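You operate a simulated robot arm through the tools that you are given. There is no shell and no other tool. Be economical: measure what you need, move in short steps, check, and stop when the job is done.

You run a simulated robot arm. Do the job below in one go: nothing can be reset, and whatever is moved stays where it is left.

## Task
Take the yellow end clip and put it on the disc on the platform side.
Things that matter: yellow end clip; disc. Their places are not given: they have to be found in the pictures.

The check looks at the end state, three seconds after you hand in, the way a careful person would. Anything else that was tipped, shoved, dropped, spilled or broken makes it a failure.

## Robot
A 7-joint arm with a two-finger parallel gripper, fixed in place. Base frame: the origin is at the foot of the arm, x ahead of it, y to its left, z up; the work surface is at about z = 0. Units: m, degrees, N and s.
With the tool pointing down near the work surface it reaches from about 0.24 to 0.62 m from the base axis. Its first joint turns from -66.0 to 66.0 degrees. Payload 2.6 kg.
The tool frame sits at the grasp point between the pads (the TCP): z along the fingers, y along the line on which they close. The tips reach 0.03 m beyond it. The gripper opens to 0.094 m. The fingers are 0.028 m wide and 0.01 m thick; the gripper's body (0.05 by 0.096 m) begins 0.055 m behind the TCP.
Orientation is that of the tool frame in the base frame, as a unit quaternion [w, x, y, z]. With the fingers straight down and closing along the base's y, the tool's x points along the base's -x, its y along +y and its z along -z.

## Interface
- The arm moves only by the tool servo_tool. Its argument "targets" is a list that holds one entry, the list of rows, each a list of 5 numbers: the shift along the tool's x, y, z in units of 150 mm (1.0 is 150 mm), then the turn about the tool's z in units of 90 degrees (1.0 is 90 degrees), then the closure, from 0 (fully open) to 1 (shut). In form: [[[x, y, z, twist, fingers], ...]]. A call has 1 to 12 rows; each row is the pose to reach, as a shift and turn from the pose commanded when the call began, along the tool's axes at that moment. A call with a number of a shift or a turn outside -1 to 1 is refused whole. Each row takes 0.2 s and may step no farther than 0.05 m and 8.6 degrees from the row before; otherwise, or with a gripper value out of range, the whole call is refused. A pose out of reach is approached as far as the arm can. The call stops where the force on the tool passes 40 N (or 10 N more than at its start, if that is more) or the arm is blocked; 0.2 s more then pass. The fingers move at their own pace (about 0.072 m/s each) and stop on an object; they squeeze with about 34 N. The grip force told is the motor's: it shows also when the fingers shut on nothing. Time passes only in rows, and 0.2 s behind the last, so rows that repeat a pose let the fingers close. The reply holds the time, the measured pose of the TCP, the force on the tool along the base axes, the opening and the grip force, in the units named above and with some noise, and new pictures: "views" is both (left out), scene, wrist or none.
- Cameras (640 x 400 px; columns grow to the right, rows downward): "scene" is fixed at [0.0292, 0.4237, 0.5654]; the picture's right is [-0.84, -0.54, 0.00], its down [-0.29, 0.46, -0.84] and it looks along [0.45, -0.71, -0.54] (base axes); focal length 362 px, centre (320, 200). "wrist" rides on the gripper at [-0.037, 0, -0.058] in the tool frame; the picture's right is [0.00, -1.00, 0.00], its down [0.97, 0.00, -0.24] and it looks along [0.24, 0.00, 0.97] (tool axes); focal length 218 px, centre (320, 200).
- pixel_to_xyz(camera, pixels): for up to 12 pixels [column, row] of the newest picture of that camera ("zoom" is the newest enlarged one), the place [x, y, z] in the base frame of the surface seen there, good to about 0.002 m. It takes no simulated time.
- close_up(camera, box): a new picture of the part [left, top, right, bottom] of that camera's present view, enlarged. It takes no simulated time.
- hand_in(): hands the job in; it is judged then, once.

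Work in short steps. Measure before you move; look again where a grasp or a placing could have gone wrong, and mend it. You have 60 turns and 170 pictures in all, those below and enlarged ones among them. Open the gripper and draw the arm clear of the work before you hand the job in, unless the task says otherwise; then end with one line.

The tools are called after "Emit:" by a JSON object that holds its "name" and its "arguments". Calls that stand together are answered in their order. servo_tool: Moves the arm, as the interface text tells. Its arguments: {"type":"object","properties":{"targets":{"type":"array","items":{"type":"array","items":{"type":"array","items":{"type":"number"}}}},"views":{"type":"string","enum":["both","scene","wrist","none"]}},"required":["targets"]} The other tools are called the same way: pixel_to_xyz (camera, pixels) gives the place of the surface under pixels of a picture; close_up (camera, box) takes an enlarged picture of a part of a camera's view; hand_in () hands the job in.

At the start:

```text
t: 0.0
ee_pos: [0.3615, 0.0112, 0.2462]
orientation: [0.0, 0.0, 1.0, 0.0]
contact_force: [1.0, 1.0, -0.1]
gripper_width: 0.094
grasp_force: 0.0
```

scene: 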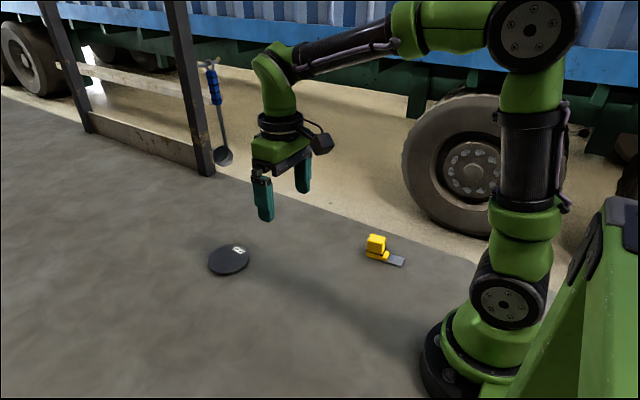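
wrist: 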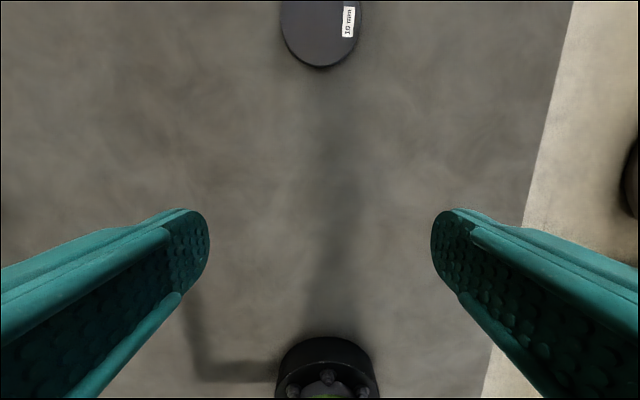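

The scene shows a yellow clip near (378,248) and a black disc at (228,260) with a label at (239,250). I'll enlarge both and measure.

Emit:
{"name": "close_up", "arguments": {"camera": "scene", "box": [340, 220, 420, 270]}}

Emit:
{"name": "close_up", "arguments": {"camera": "scene", "box": [188, 230, 268, 280]}}

Emit:
{"name": "pixel_to_xyz", "arguments": {"camera": "scene", "pixels": [[376, 238], [374, 247], [375, 256], [388, 257], [400, 262], [228, 262], [239, 250], [209, 264], [249, 256], [228, 276], [226, 246], [320, 330]]}}

```text
8.00 times, centred on (380, 245) of scene
```

zoom: 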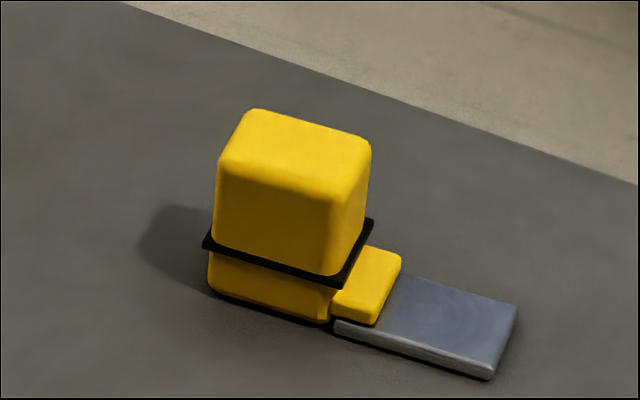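

```text
8.00 times, centred on (228, 255) of scene
```

zoom: 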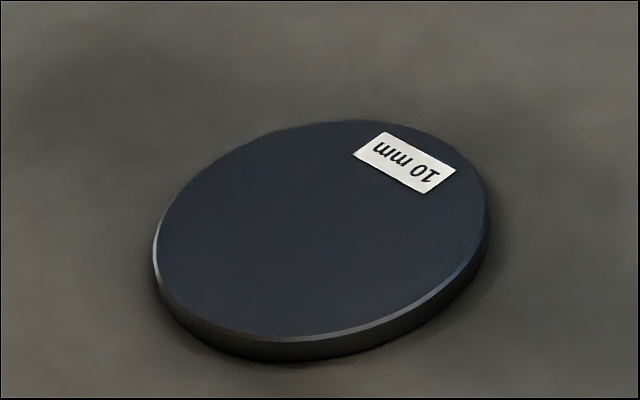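

```text
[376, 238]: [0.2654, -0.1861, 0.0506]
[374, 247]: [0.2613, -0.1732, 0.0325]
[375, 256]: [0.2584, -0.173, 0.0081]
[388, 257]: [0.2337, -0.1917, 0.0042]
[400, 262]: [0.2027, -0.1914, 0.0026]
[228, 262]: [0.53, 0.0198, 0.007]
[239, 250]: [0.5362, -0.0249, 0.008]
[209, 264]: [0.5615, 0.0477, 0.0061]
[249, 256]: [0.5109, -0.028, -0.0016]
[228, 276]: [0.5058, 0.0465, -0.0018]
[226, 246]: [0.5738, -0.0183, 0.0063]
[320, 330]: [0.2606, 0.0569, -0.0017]
```

The disc sits at about (0.535, 0.01), the clip at about (0.25, -0.185). Before choosing, I check whether there are other discs or anything called a platform.

Emit:
{"name": "close_up", "arguments": {"camera": "scene", "box": [0, 0, 320, 200]}}

Emit:
{"name": "close_up", "arguments": {"camera": "scene", "box": [320, 200, 640, 400]}}

Emit:
{"name": "pixel_to_xyz", "arguments": {"camera": "scene", "pixels": [[300, 194], [400, 228], [450, 248], [224, 156], [205, 172], [350, 195], [470, 170], [100, 130]]}}

```text
2.00 times, centred on (160, 100) of scene
```

zoom: 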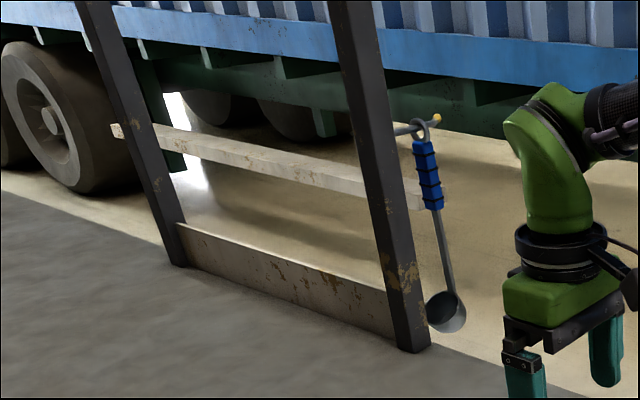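

```text
2.00 times, centred on (480, 300) of scene
```

zoom: 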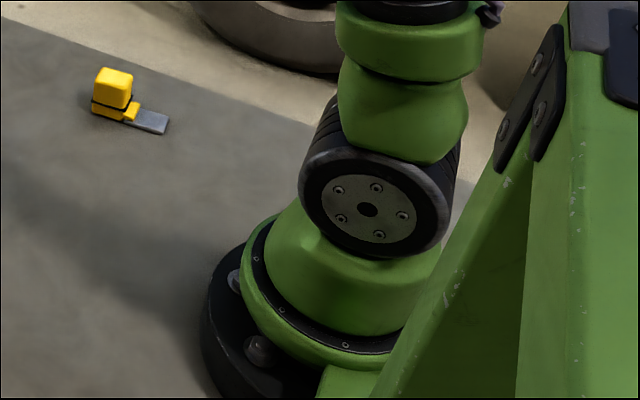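

```text
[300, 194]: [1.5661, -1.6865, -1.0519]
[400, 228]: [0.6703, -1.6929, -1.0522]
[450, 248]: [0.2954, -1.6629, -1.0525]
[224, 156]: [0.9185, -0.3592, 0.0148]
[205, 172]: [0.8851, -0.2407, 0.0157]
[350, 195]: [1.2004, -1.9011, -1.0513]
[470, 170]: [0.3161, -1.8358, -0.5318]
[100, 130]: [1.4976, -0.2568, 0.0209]
```

The grey surface is a raised platform, with ground about 1 m lower beyond its edge. The area at left (+y) isn't seen by the scene camera, so I raise the arm and shift left to survey with the wrist camera.

Emit:
{"name": "servo_tool", "arguments": {"targets": [[[0, 0.25, -0.15, 0, 0], [0, 0.5, -0.3, 0, 0], [0, 0.75, -0.45, 0, 0], [0, 1.0, -0.6, 0, 0], [0, 1.0, -0.6, 0, 0]]], "views": "wrist"}}

```text
t: 1.2
ee_pos: [0.36, 0.1658, 0.3415]
orientation: [0.0, 0.001, 1.0, 0.0]
contact_force: [-0.6, -1.1, -0.3]
gripper_width: 0.094
grasp_force: 0.1
```

wrist: 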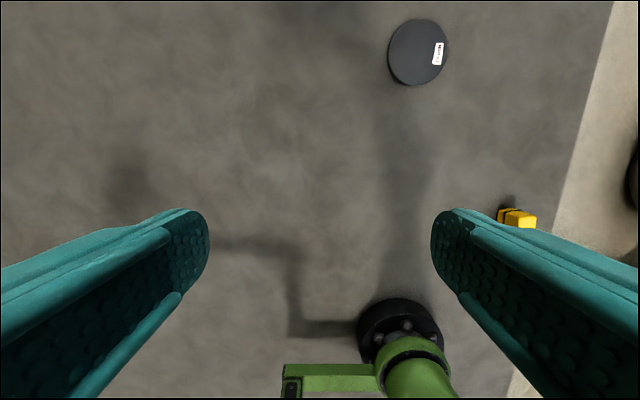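

Only one disc exists, so "platform side" most likely means the half of the disc toward the platform's interior (away from the truck edge). I measure the disc's rim, the edge line and the clip more exactly.

Emit:
{"name": "pixel_to_xyz", "arguments": {"camera": "wrist", "pixels": [[418, 52], [391, 52], [446, 52], [418, 22], [418, 82], [438, 54], [600, 20], [548, 225], [518, 350], [518, 212], [505, 219], [530, 222]]}}

Emit:
{"name": "close_up", "arguments": {"camera": "wrist", "box": [378, 10, 458, 60]}}

```text
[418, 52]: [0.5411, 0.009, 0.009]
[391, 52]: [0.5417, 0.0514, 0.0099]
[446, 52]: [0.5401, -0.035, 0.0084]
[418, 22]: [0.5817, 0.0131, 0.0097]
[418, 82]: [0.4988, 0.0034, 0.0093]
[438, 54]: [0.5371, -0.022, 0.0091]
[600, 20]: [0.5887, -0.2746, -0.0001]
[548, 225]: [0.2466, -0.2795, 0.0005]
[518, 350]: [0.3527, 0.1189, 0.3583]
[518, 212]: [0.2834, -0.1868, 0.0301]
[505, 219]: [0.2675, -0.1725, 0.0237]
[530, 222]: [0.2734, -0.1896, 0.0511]
```

```text
8.00 times, centred on (418, 35) of wrist
```

zoom: 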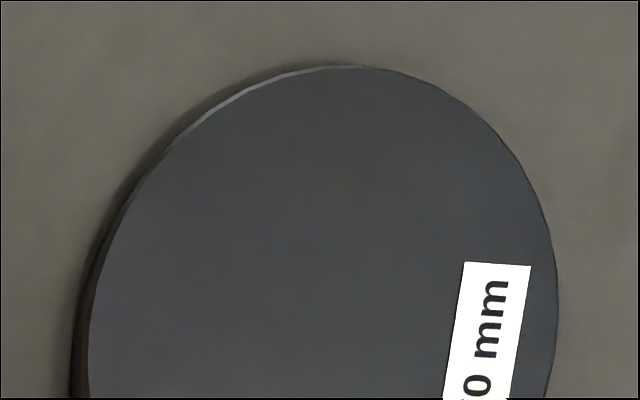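

Disc centre is (0.540, 0.008), radius 0.044, top z≈0.0095; the edge runs parallel to x at y=-0.277, so platform side is +y. I move back toward the clip.

Emit:
{"name": "servo_tool", "arguments": {"targets": [[[0.1, -0.25, 0, 0, 0], [0.2, -0.5, 0, 0, 0], [0.3, -0.75, 0.1, 0, 0], [0.3, -1.0, 0.2, 0, 0]]], "views": "none"}}

Emit:
{"name": "servo_tool", "arguments": {"targets": [[[0.1, -0.25, 0.1, 0, 0], [0.2, -0.5, 0.2, 0, 0], [0.25, -0.75, 0.3, 0, 0], [0.25, -1.0, 0.4, 0, 0], [0.25, -1.0, 0.4, 0, 0]]], "views": "both"}}

```text
t: 2.2
ee_pos: [0.3139, 0.0127, 0.3085]
orientation: [0.0, 0.0, 1.0, 0.001]
contact_force: [0.3, -0.6, 0.3]
gripper_width: 0.094
grasp_force: 0.0
```

```text
t: 3.4
ee_pos: [0.278, -0.1387, 0.2462]
orientation: [0.0, 0.0, 1.0, 0.0]
contact_force: [0.1, 0.2, -0.4]
gripper_width: 0.094
grasp_force: 0.0
```

scene: 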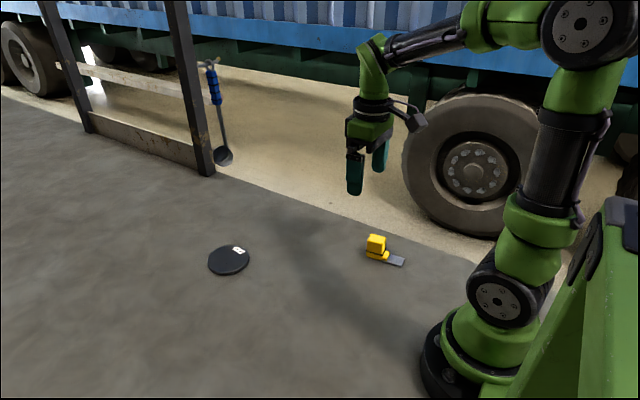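
wrist: 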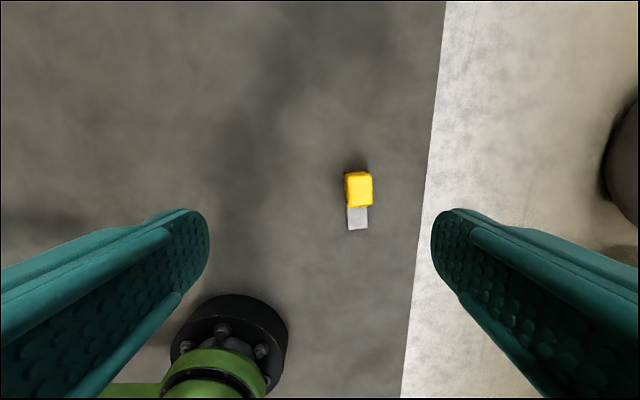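

The clip is at wrist (358,198). I enlarge and measure its outline.

Emit:
{"name": "close_up", "arguments": {"camera": "wrist", "box": [318, 175, 398, 225]}}

Emit:
{"name": "pixel_to_xyz", "arguments": {"camera": "wrist", "pixels": [[348, 176], [370, 176], [348, 200], [370, 200], [359, 185], [349, 215], [366, 215], [350, 227], [366, 227], [346, 190], [358, 208]]}}

```text
8.00 times, centred on (358, 200) of wrist
```

zoom: 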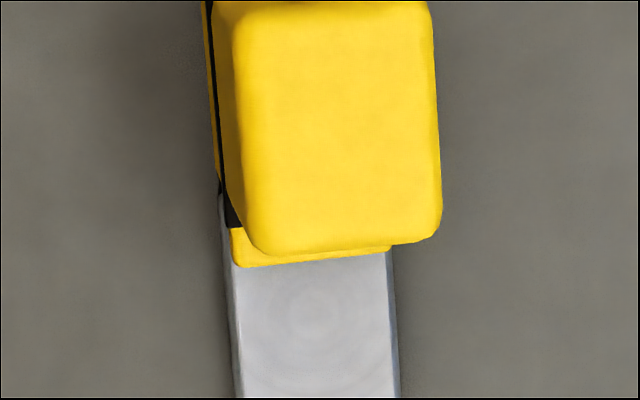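

```text
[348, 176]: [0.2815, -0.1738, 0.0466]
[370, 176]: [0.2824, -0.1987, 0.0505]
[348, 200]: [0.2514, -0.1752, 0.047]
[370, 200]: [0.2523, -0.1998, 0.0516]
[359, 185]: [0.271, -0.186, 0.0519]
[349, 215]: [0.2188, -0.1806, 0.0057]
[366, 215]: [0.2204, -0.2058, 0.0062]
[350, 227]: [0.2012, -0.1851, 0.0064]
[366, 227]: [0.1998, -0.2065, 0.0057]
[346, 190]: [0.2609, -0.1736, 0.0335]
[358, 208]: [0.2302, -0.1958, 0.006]
```

The body spans x 0.248–0.287, y -0.174 to -0.201, top 0.052, with the tongue toward -x and a yaw of about +6°. I align above it at z≈0.12.

Emit:
{"name": "servo_tool", "arguments": {"targets": [[[0.04, -0.2, 0.1, -0.03, 0], [0.073, -0.322, 0.3, -0.067, 0], [0.073, -0.322, 0.58, -0.067, 0], [0.073, -0.322, 0.83, -0.067, 0], [0.073, -0.322, 0.83, -0.067, 0]]], "views": "both"}}

```text
t: 4.6
ee_pos: [0.2661, -0.1886, 0.1244]
orientation: [0.0, -0.053, 0.999, -0.001]
contact_force: [0.0, -0.5, 0.1]
gripper_width: 0.094
grasp_force: 0.0
```

scene: 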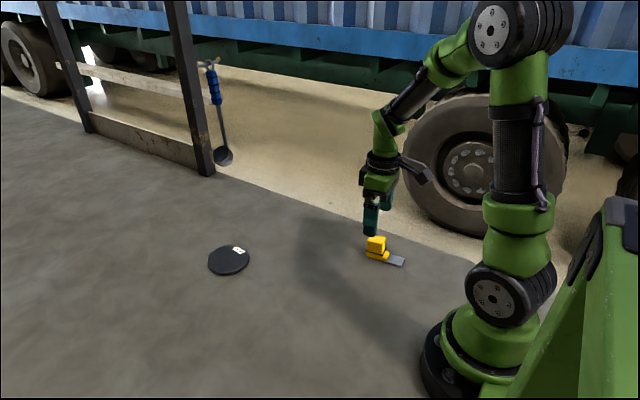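
wrist: 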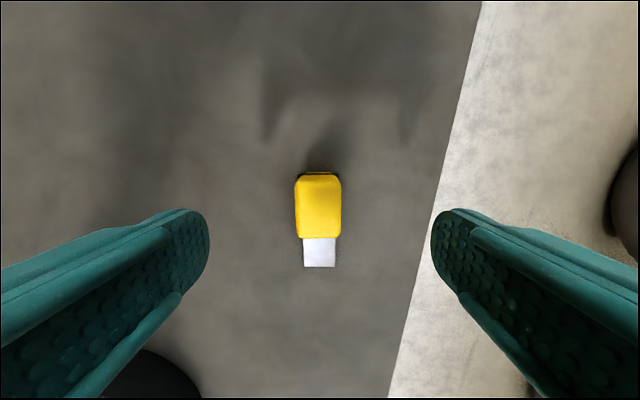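

The clip is now upright and centred (columns 295–341). I check its top outline before descending.

Emit:
{"name": "pixel_to_xyz", "arguments": {"camera": "wrist", "pixels": [[318, 177], [318, 205], [318, 234], [298, 205], [338, 205], [318, 262], [306, 262], [332, 262]]}}

Emit:
{"name": "close_up", "arguments": {"camera": "wrist", "box": [240, 160, 400, 260]}}

```text
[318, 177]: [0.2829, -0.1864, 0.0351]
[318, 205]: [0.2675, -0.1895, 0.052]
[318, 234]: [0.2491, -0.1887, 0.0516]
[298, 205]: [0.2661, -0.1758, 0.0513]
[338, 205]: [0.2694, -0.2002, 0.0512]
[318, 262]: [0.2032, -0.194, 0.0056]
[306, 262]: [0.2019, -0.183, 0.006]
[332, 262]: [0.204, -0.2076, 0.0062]
```

```text
4.00 times, centred on (320, 210) of wrist
```

zoom: 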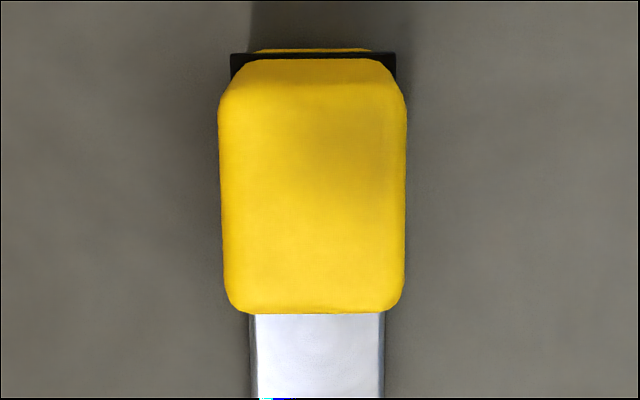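

Centre matches the TCP. I descend 0.073 m to z≈0.051 (tips above the black band) and close.

Emit:
{"name": "servo_tool", "arguments": {"targets": [[[0, 0, 0.2, 0, 0], [0, 0, 0.35, 0, 0], [0, 0, 0.487, 0, 0], [0, 0, 0.487, 0, 0], [0, 0, 0.487, 0, 1], [0, 0, 0.487, 0, 1], [0, 0, 0.487, 0, 1], [0, 0, 0.487, 0, 1], [0, 0, 0.487, 0, 1]]], "views": "both"}}

```text
t: 6.6
ee_pos: [0.2648, -0.1855, 0.0499]
orientation: [0.0, -0.052, 0.999, 0.0]
contact_force: [0.1, 0.1, 0.0]
gripper_width: 0.0337
grasp_force: 34.0
```

scene: 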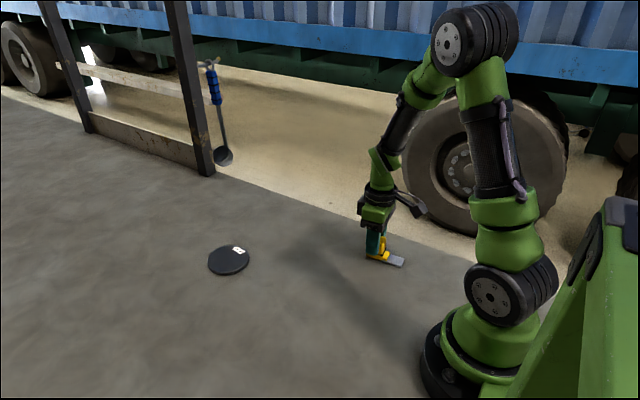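
wrist: 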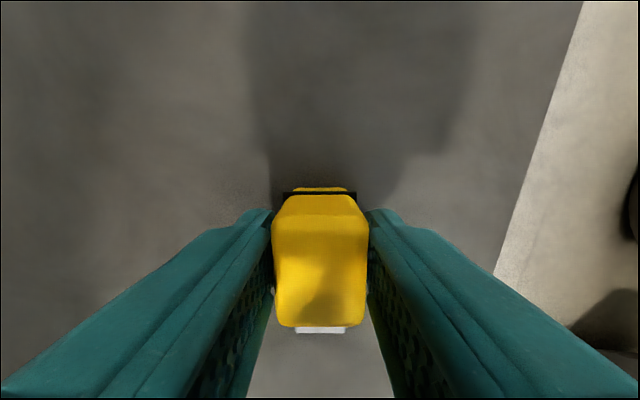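

Gripped at 0.0337 m with 34 N. I lift 0.1 m and check the hold.

Emit:
{"name": "servo_tool", "arguments": {"targets": [[[0, 0, -0.1, 0, 1], [0, 0, -0.3, 0, 1], [0, 0, -0.5, 0, 1], [0, 0, -0.7, 0, 1], [0, 0, -0.7, 0, 1]]], "views": "both"}}

Emit:
{"name": "close_up", "arguments": {"camera": "scene", "box": [320, 160, 440, 260]}}

```text
t: 7.8
ee_pos: [0.2677, -0.1874, 0.1555]
orientation: [-0.001, -0.052, 0.999, -0.001]
contact_force: [-0.5, -0.7, -1.2]
gripper_width: 0.0338
grasp_force: 34.0
```

scene: 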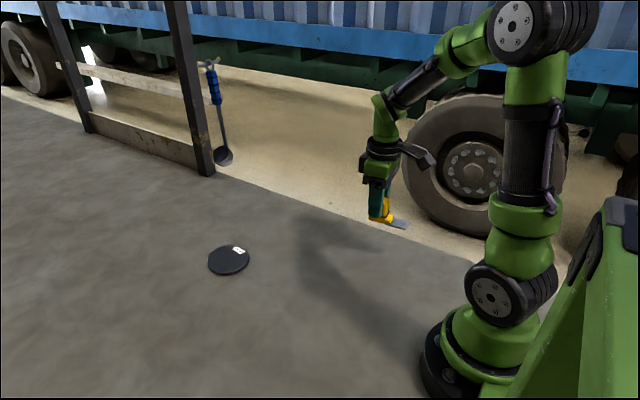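
wrist: 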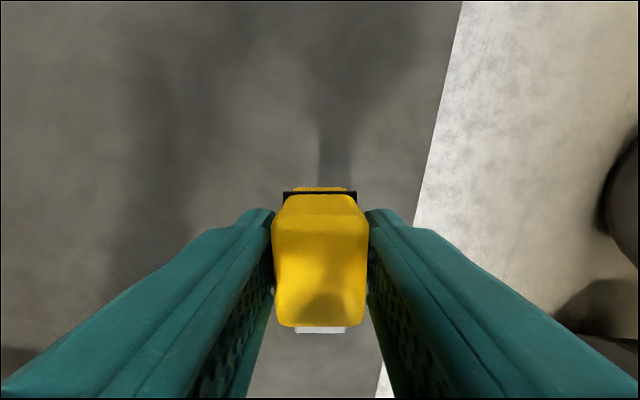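

```text
4.00 times, centred on (380, 210) of scene
```

zoom: 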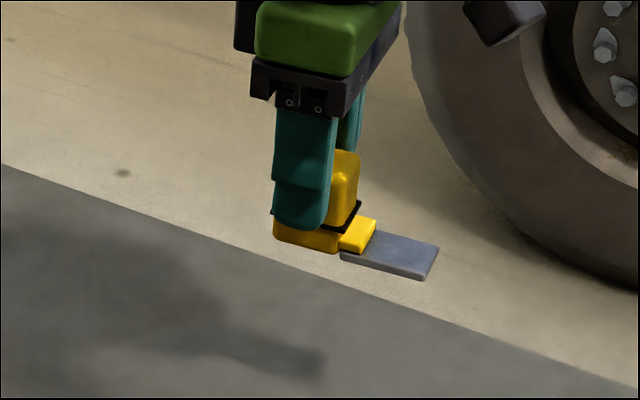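

The clip is held level and unslipped. I carry it toward the disc, undoing the 6° twist, at z≈0.155.

Emit:
{"name": "servo_tool", "arguments": {"targets": [[[-0.18, 0.14, 0, 0.02, 1], [-0.36, 0.28, 0, 0.04, 1], [-0.54, 0.42, 0, 0.066, 1], [-0.72, 0.56, 0, 0.066, 1], [-0.9, 0.7, 0, 0.066, 1], [-0.9, 0.7, 0, 0.066, 1]]], "views": "none"}}

```text
t: 9.2
ee_pos: [0.3915, -0.0714, 0.1516]
orientation: [0.001, 0.0, 1.0, 0.0]
contact_force: [-0.4, -1.0, -1.9]
gripper_width: 0.0338
grasp_force: 33.8
```

Now at (0.3915, -0.0714), yaw zero. Next leg goes to about (0.54, 0.025).

Emit:
{"name": "servo_tool", "arguments": {"targets": [[[-0.2, 0.13, 0, 0, 1], [-0.4, 0.26, 0, 0, 1], [-0.6, 0.39, 0, 0, 1], [-0.8, 0.52, 0, 0, 1], [-1.0, 0.643, 0, 0, 1], [-1.0, 0.643, 0, 0, 1]]], "views": "both"}}

```text
t: 10.6
ee_pos: [0.5406, 0.0252, 0.1514]
orientation: [0.001, 0.0, 1.0, 0.0]
contact_force: [-0.4, 0.7, -0.8]
gripper_width: 0.034
grasp_force: 33.7
```

scene: 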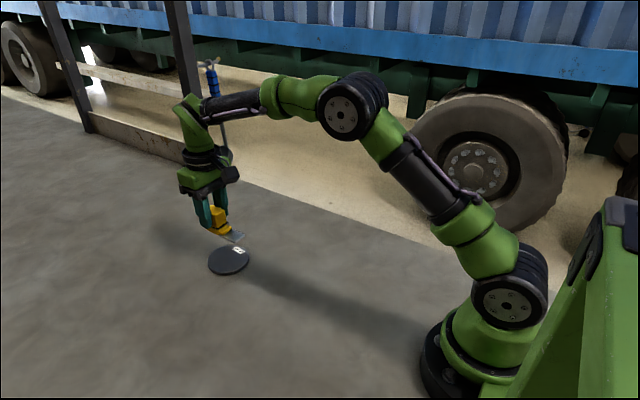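
wrist: 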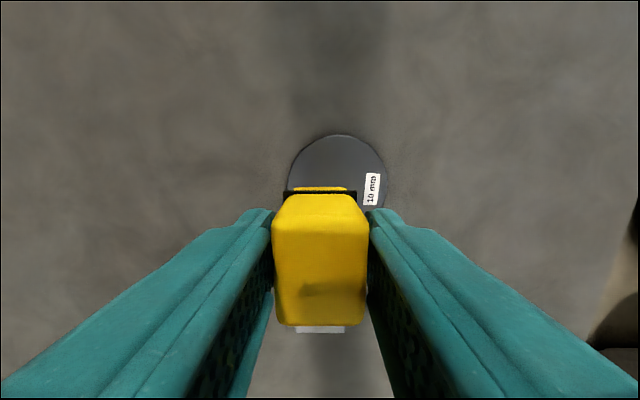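

Hovering over the disc. I shift 9 mm further out and descend to about 4 mm above the disc top, then check.

Emit:
{"name": "servo_tool", "arguments": {"targets": [[[-0.063, 0, 0.2, 0, 1], [-0.063, 0, 0.4, 0, 1], [-0.063, 0, 0.5, 0, 1], [-0.063, 0, 0.58, 0, 1], [-0.063, 0, 0.58, 0, 1]]], "views": "both"}}

Emit:
{"name": "close_up", "arguments": {"camera": "scene", "box": [178, 210, 278, 280]}}

```text
t: 11.8
ee_pos: [0.5491, 0.0278, 0.0662]
orientation: [-0.001, -0.001, 1.0, 0.0]
contact_force: [-0.3, -0.2, -1.1]
gripper_width: 0.0341
grasp_force: 33.8
```

scene: 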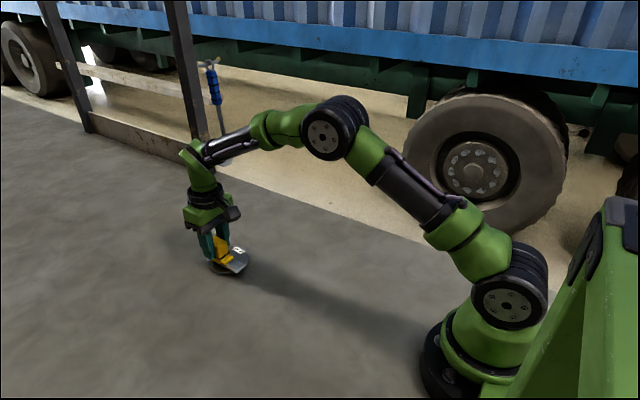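
wrist: 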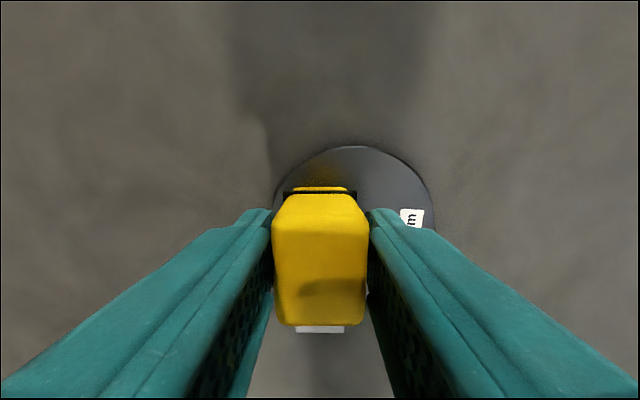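

```text
5.71 times, centred on (228, 245) of scene
```

zoom: 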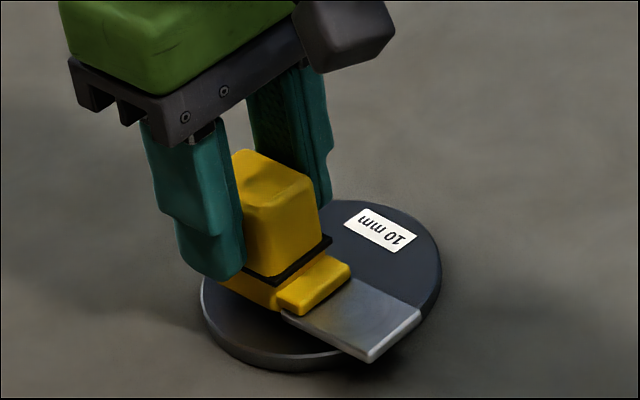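

The clip hovers just over the +y part of the disc, rim visible all around the body. I ease 2 mm toward the centre and lower in ~1 mm steps, watching force.

Emit:
{"name": "servo_tool", "arguments": {"targets": [[[0, -0.013, 0.01, 0, 1], [0, -0.013, 0.018, 0, 1], [0, -0.013, 0.025, 0, 1], [0, -0.013, 0.03, 0, 1], [0, -0.013, 0.035, 0, 1], [0, -0.013, 0.035, 0, 1]]], "views": "none"}}

Emit:
{"name": "close_up", "arguments": {"camera": "scene", "box": [188, 230, 268, 280]}}

```text
t: 13.2
ee_pos: [0.5506, 0.0267, 0.061]
orientation: [0.0, -0.001, 1.0, 0.0]
contact_force: [0.3, 0.3, -0.7]
gripper_width: 0.0339
grasp_force: 33.9
```

```text
8.00 times, centred on (228, 255) of scene
```

zoom: 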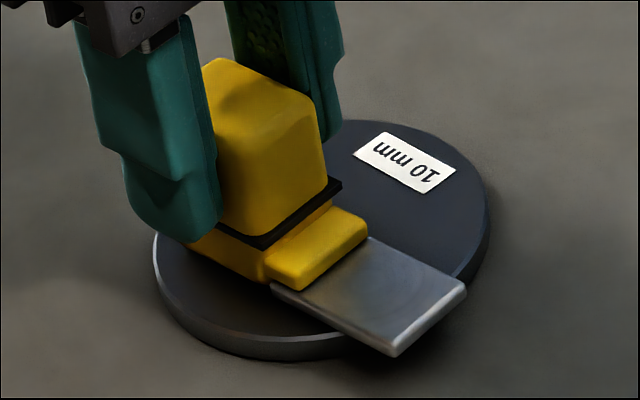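

No contact yet (force ~-0.7 N), a small gap remains. I lower in ~0.6 mm steps for up to 3 mm more.

Emit:
{"name": "servo_tool", "arguments": {"targets": [[[0, 0, 0.004, 0, 1], [0, 0, 0.008, 0, 1], [0, 0, 0.012, 0, 1], [0, 0, 0.012, 0, 1]]], "views": "none"}}

```text
t: 14.2
ee_pos: [0.551, 0.0271, 0.0603]
orientation: [0.001, -0.001, 1.0, 0.0]
contact_force: [-0.5, -0.3, 0.4]
gripper_width: 0.0338
grasp_force: 34.1
```

Emit:
{"name": "servo_tool", "arguments": {"targets": [[[0, 0, 0.004, 0, 1], [0, 0, 0.008, 0, 1], [0, 0, 0.008, 0, 1]]], "views": "none"}}

Emit:
{"name": "close_up", "arguments": {"camera": "scene", "box": [188, 230, 268, 280]}}

```text
t: 15.0
ee_pos: [0.5511, 0.027, 0.0596]
orientation: [0.002, 0.0, 1.0, 0.0]
contact_force: [-5.2, 0.8, 18.4]
gripper_width: 0.034
grasp_force: 33.9
```

```text
8.00 times, centred on (228, 255) of scene
```

zoom: 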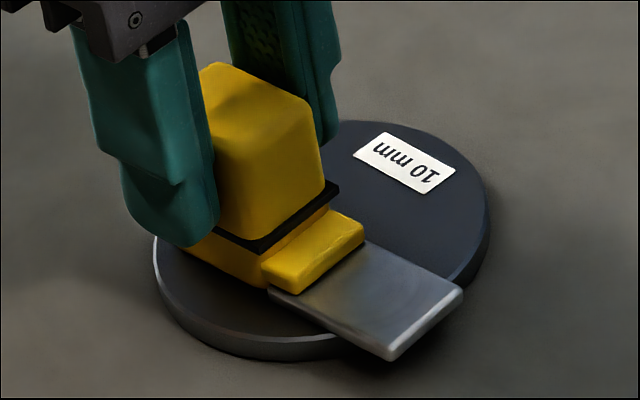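

Contact: 18 N upward, so the clip is resting on the disc. I relieve the push by ~0.5 mm, open, and rise.

Emit:
{"name": "servo_tool", "arguments": {"targets": [[[0, 0, -0.003, 0, 1], [0, 0, -0.003, 0, 0.5], [0, 0, -0.003, 0, 0], [0, 0, -0.003, 0, 0], [0, 0, -0.003, 0, 0], [0, 0, -0.003, 0, 0]]], "views": "both"}}

```text
t: 16.4
ee_pos: [0.551, 0.0258, 0.0588]
orientation: [-0.001, -0.001, 1.0, 0.0]
contact_force: [-0.4, -0.1, -0.2]
gripper_width: 0.0941
grasp_force: 0.0
```

scene: 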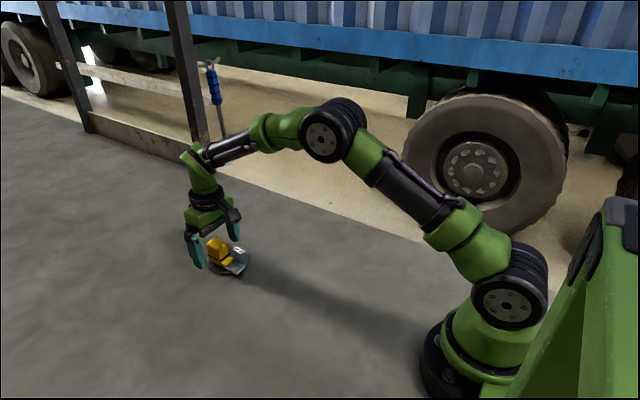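
wrist: 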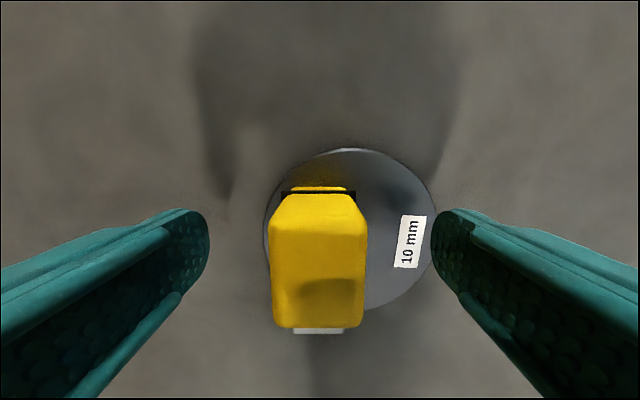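

The clip stands free on the disc with the fingers clear on both sides. I rise straight up and then draw back.

Emit:
{"name": "servo_tool", "arguments": {"targets": [[[0, 0, -0.15, 0, 0], [0, 0, -0.4, 0, 0], [0, 0, -0.7, 0, 0], [0, 0, -1.0, 0, 0], [0.3, 0, -1.0, 0, 0], [0.6, 0, -1.0, 0, 0], [0.9, 0, -1.0, 0, 0], [0.9, 0, -1.0, 0, 0]]], "views": "both"}}

Emit:
{"name": "close_up", "arguments": {"camera": "scene", "box": [188, 230, 268, 280]}}

Emit:
{"name": "pixel_to_xyz", "arguments": {"camera": "scene", "pixels": [[209, 264], [249, 256], [228, 276], [239, 250], [217, 242], [217, 255], [220, 246]]}}

```text
t: 18.2
ee_pos: [0.4175, 0.0243, 0.2114]
orientation: [0.0, -0.001, 1.0, 0.0]
contact_force: [-1.0, -0.6, 0.0]
gripper_width: 0.0941
grasp_force: 0.1
```

scene: 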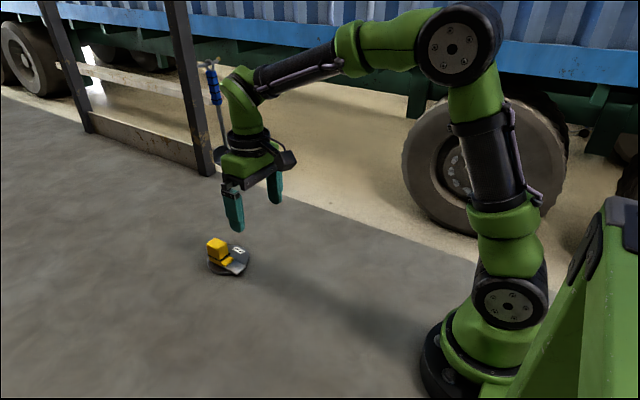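
wrist: 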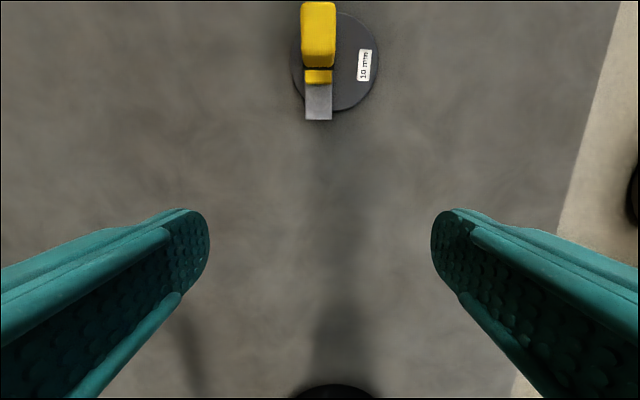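

```text
8.00 times, centred on (228, 255) of scene
```

zoom: 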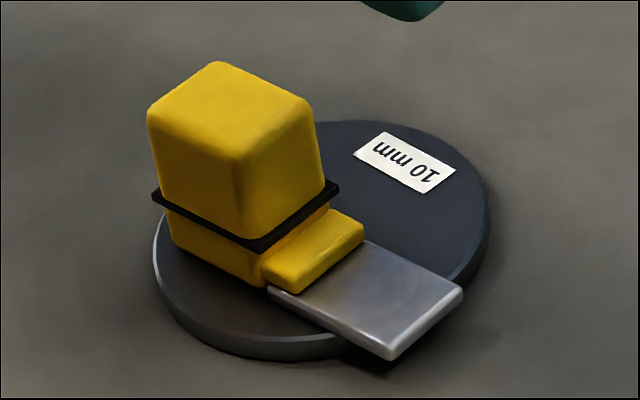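

```text
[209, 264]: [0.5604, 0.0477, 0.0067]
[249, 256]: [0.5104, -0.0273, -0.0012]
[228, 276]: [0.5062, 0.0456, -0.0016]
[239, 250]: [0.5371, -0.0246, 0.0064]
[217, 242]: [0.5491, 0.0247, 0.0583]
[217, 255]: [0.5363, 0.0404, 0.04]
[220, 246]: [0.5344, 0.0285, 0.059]
```

The clip stands level on the +y (platform) half of the disc. The disc hasn't moved, its label is still visible, and the arm is clear with the gripper open, so I hand in.

Emit:
{"name": "hand_in", "arguments": {}}

```text
The job is handed in.
```

The yellow end clip is standing level on the disc, on the half facing the platform interior, with its metal tongue slightly over the rim. I found only one disc, so I took "platform side" to mean the half away from the truck. The disc did not move, and the arm is clear with the gripper open.
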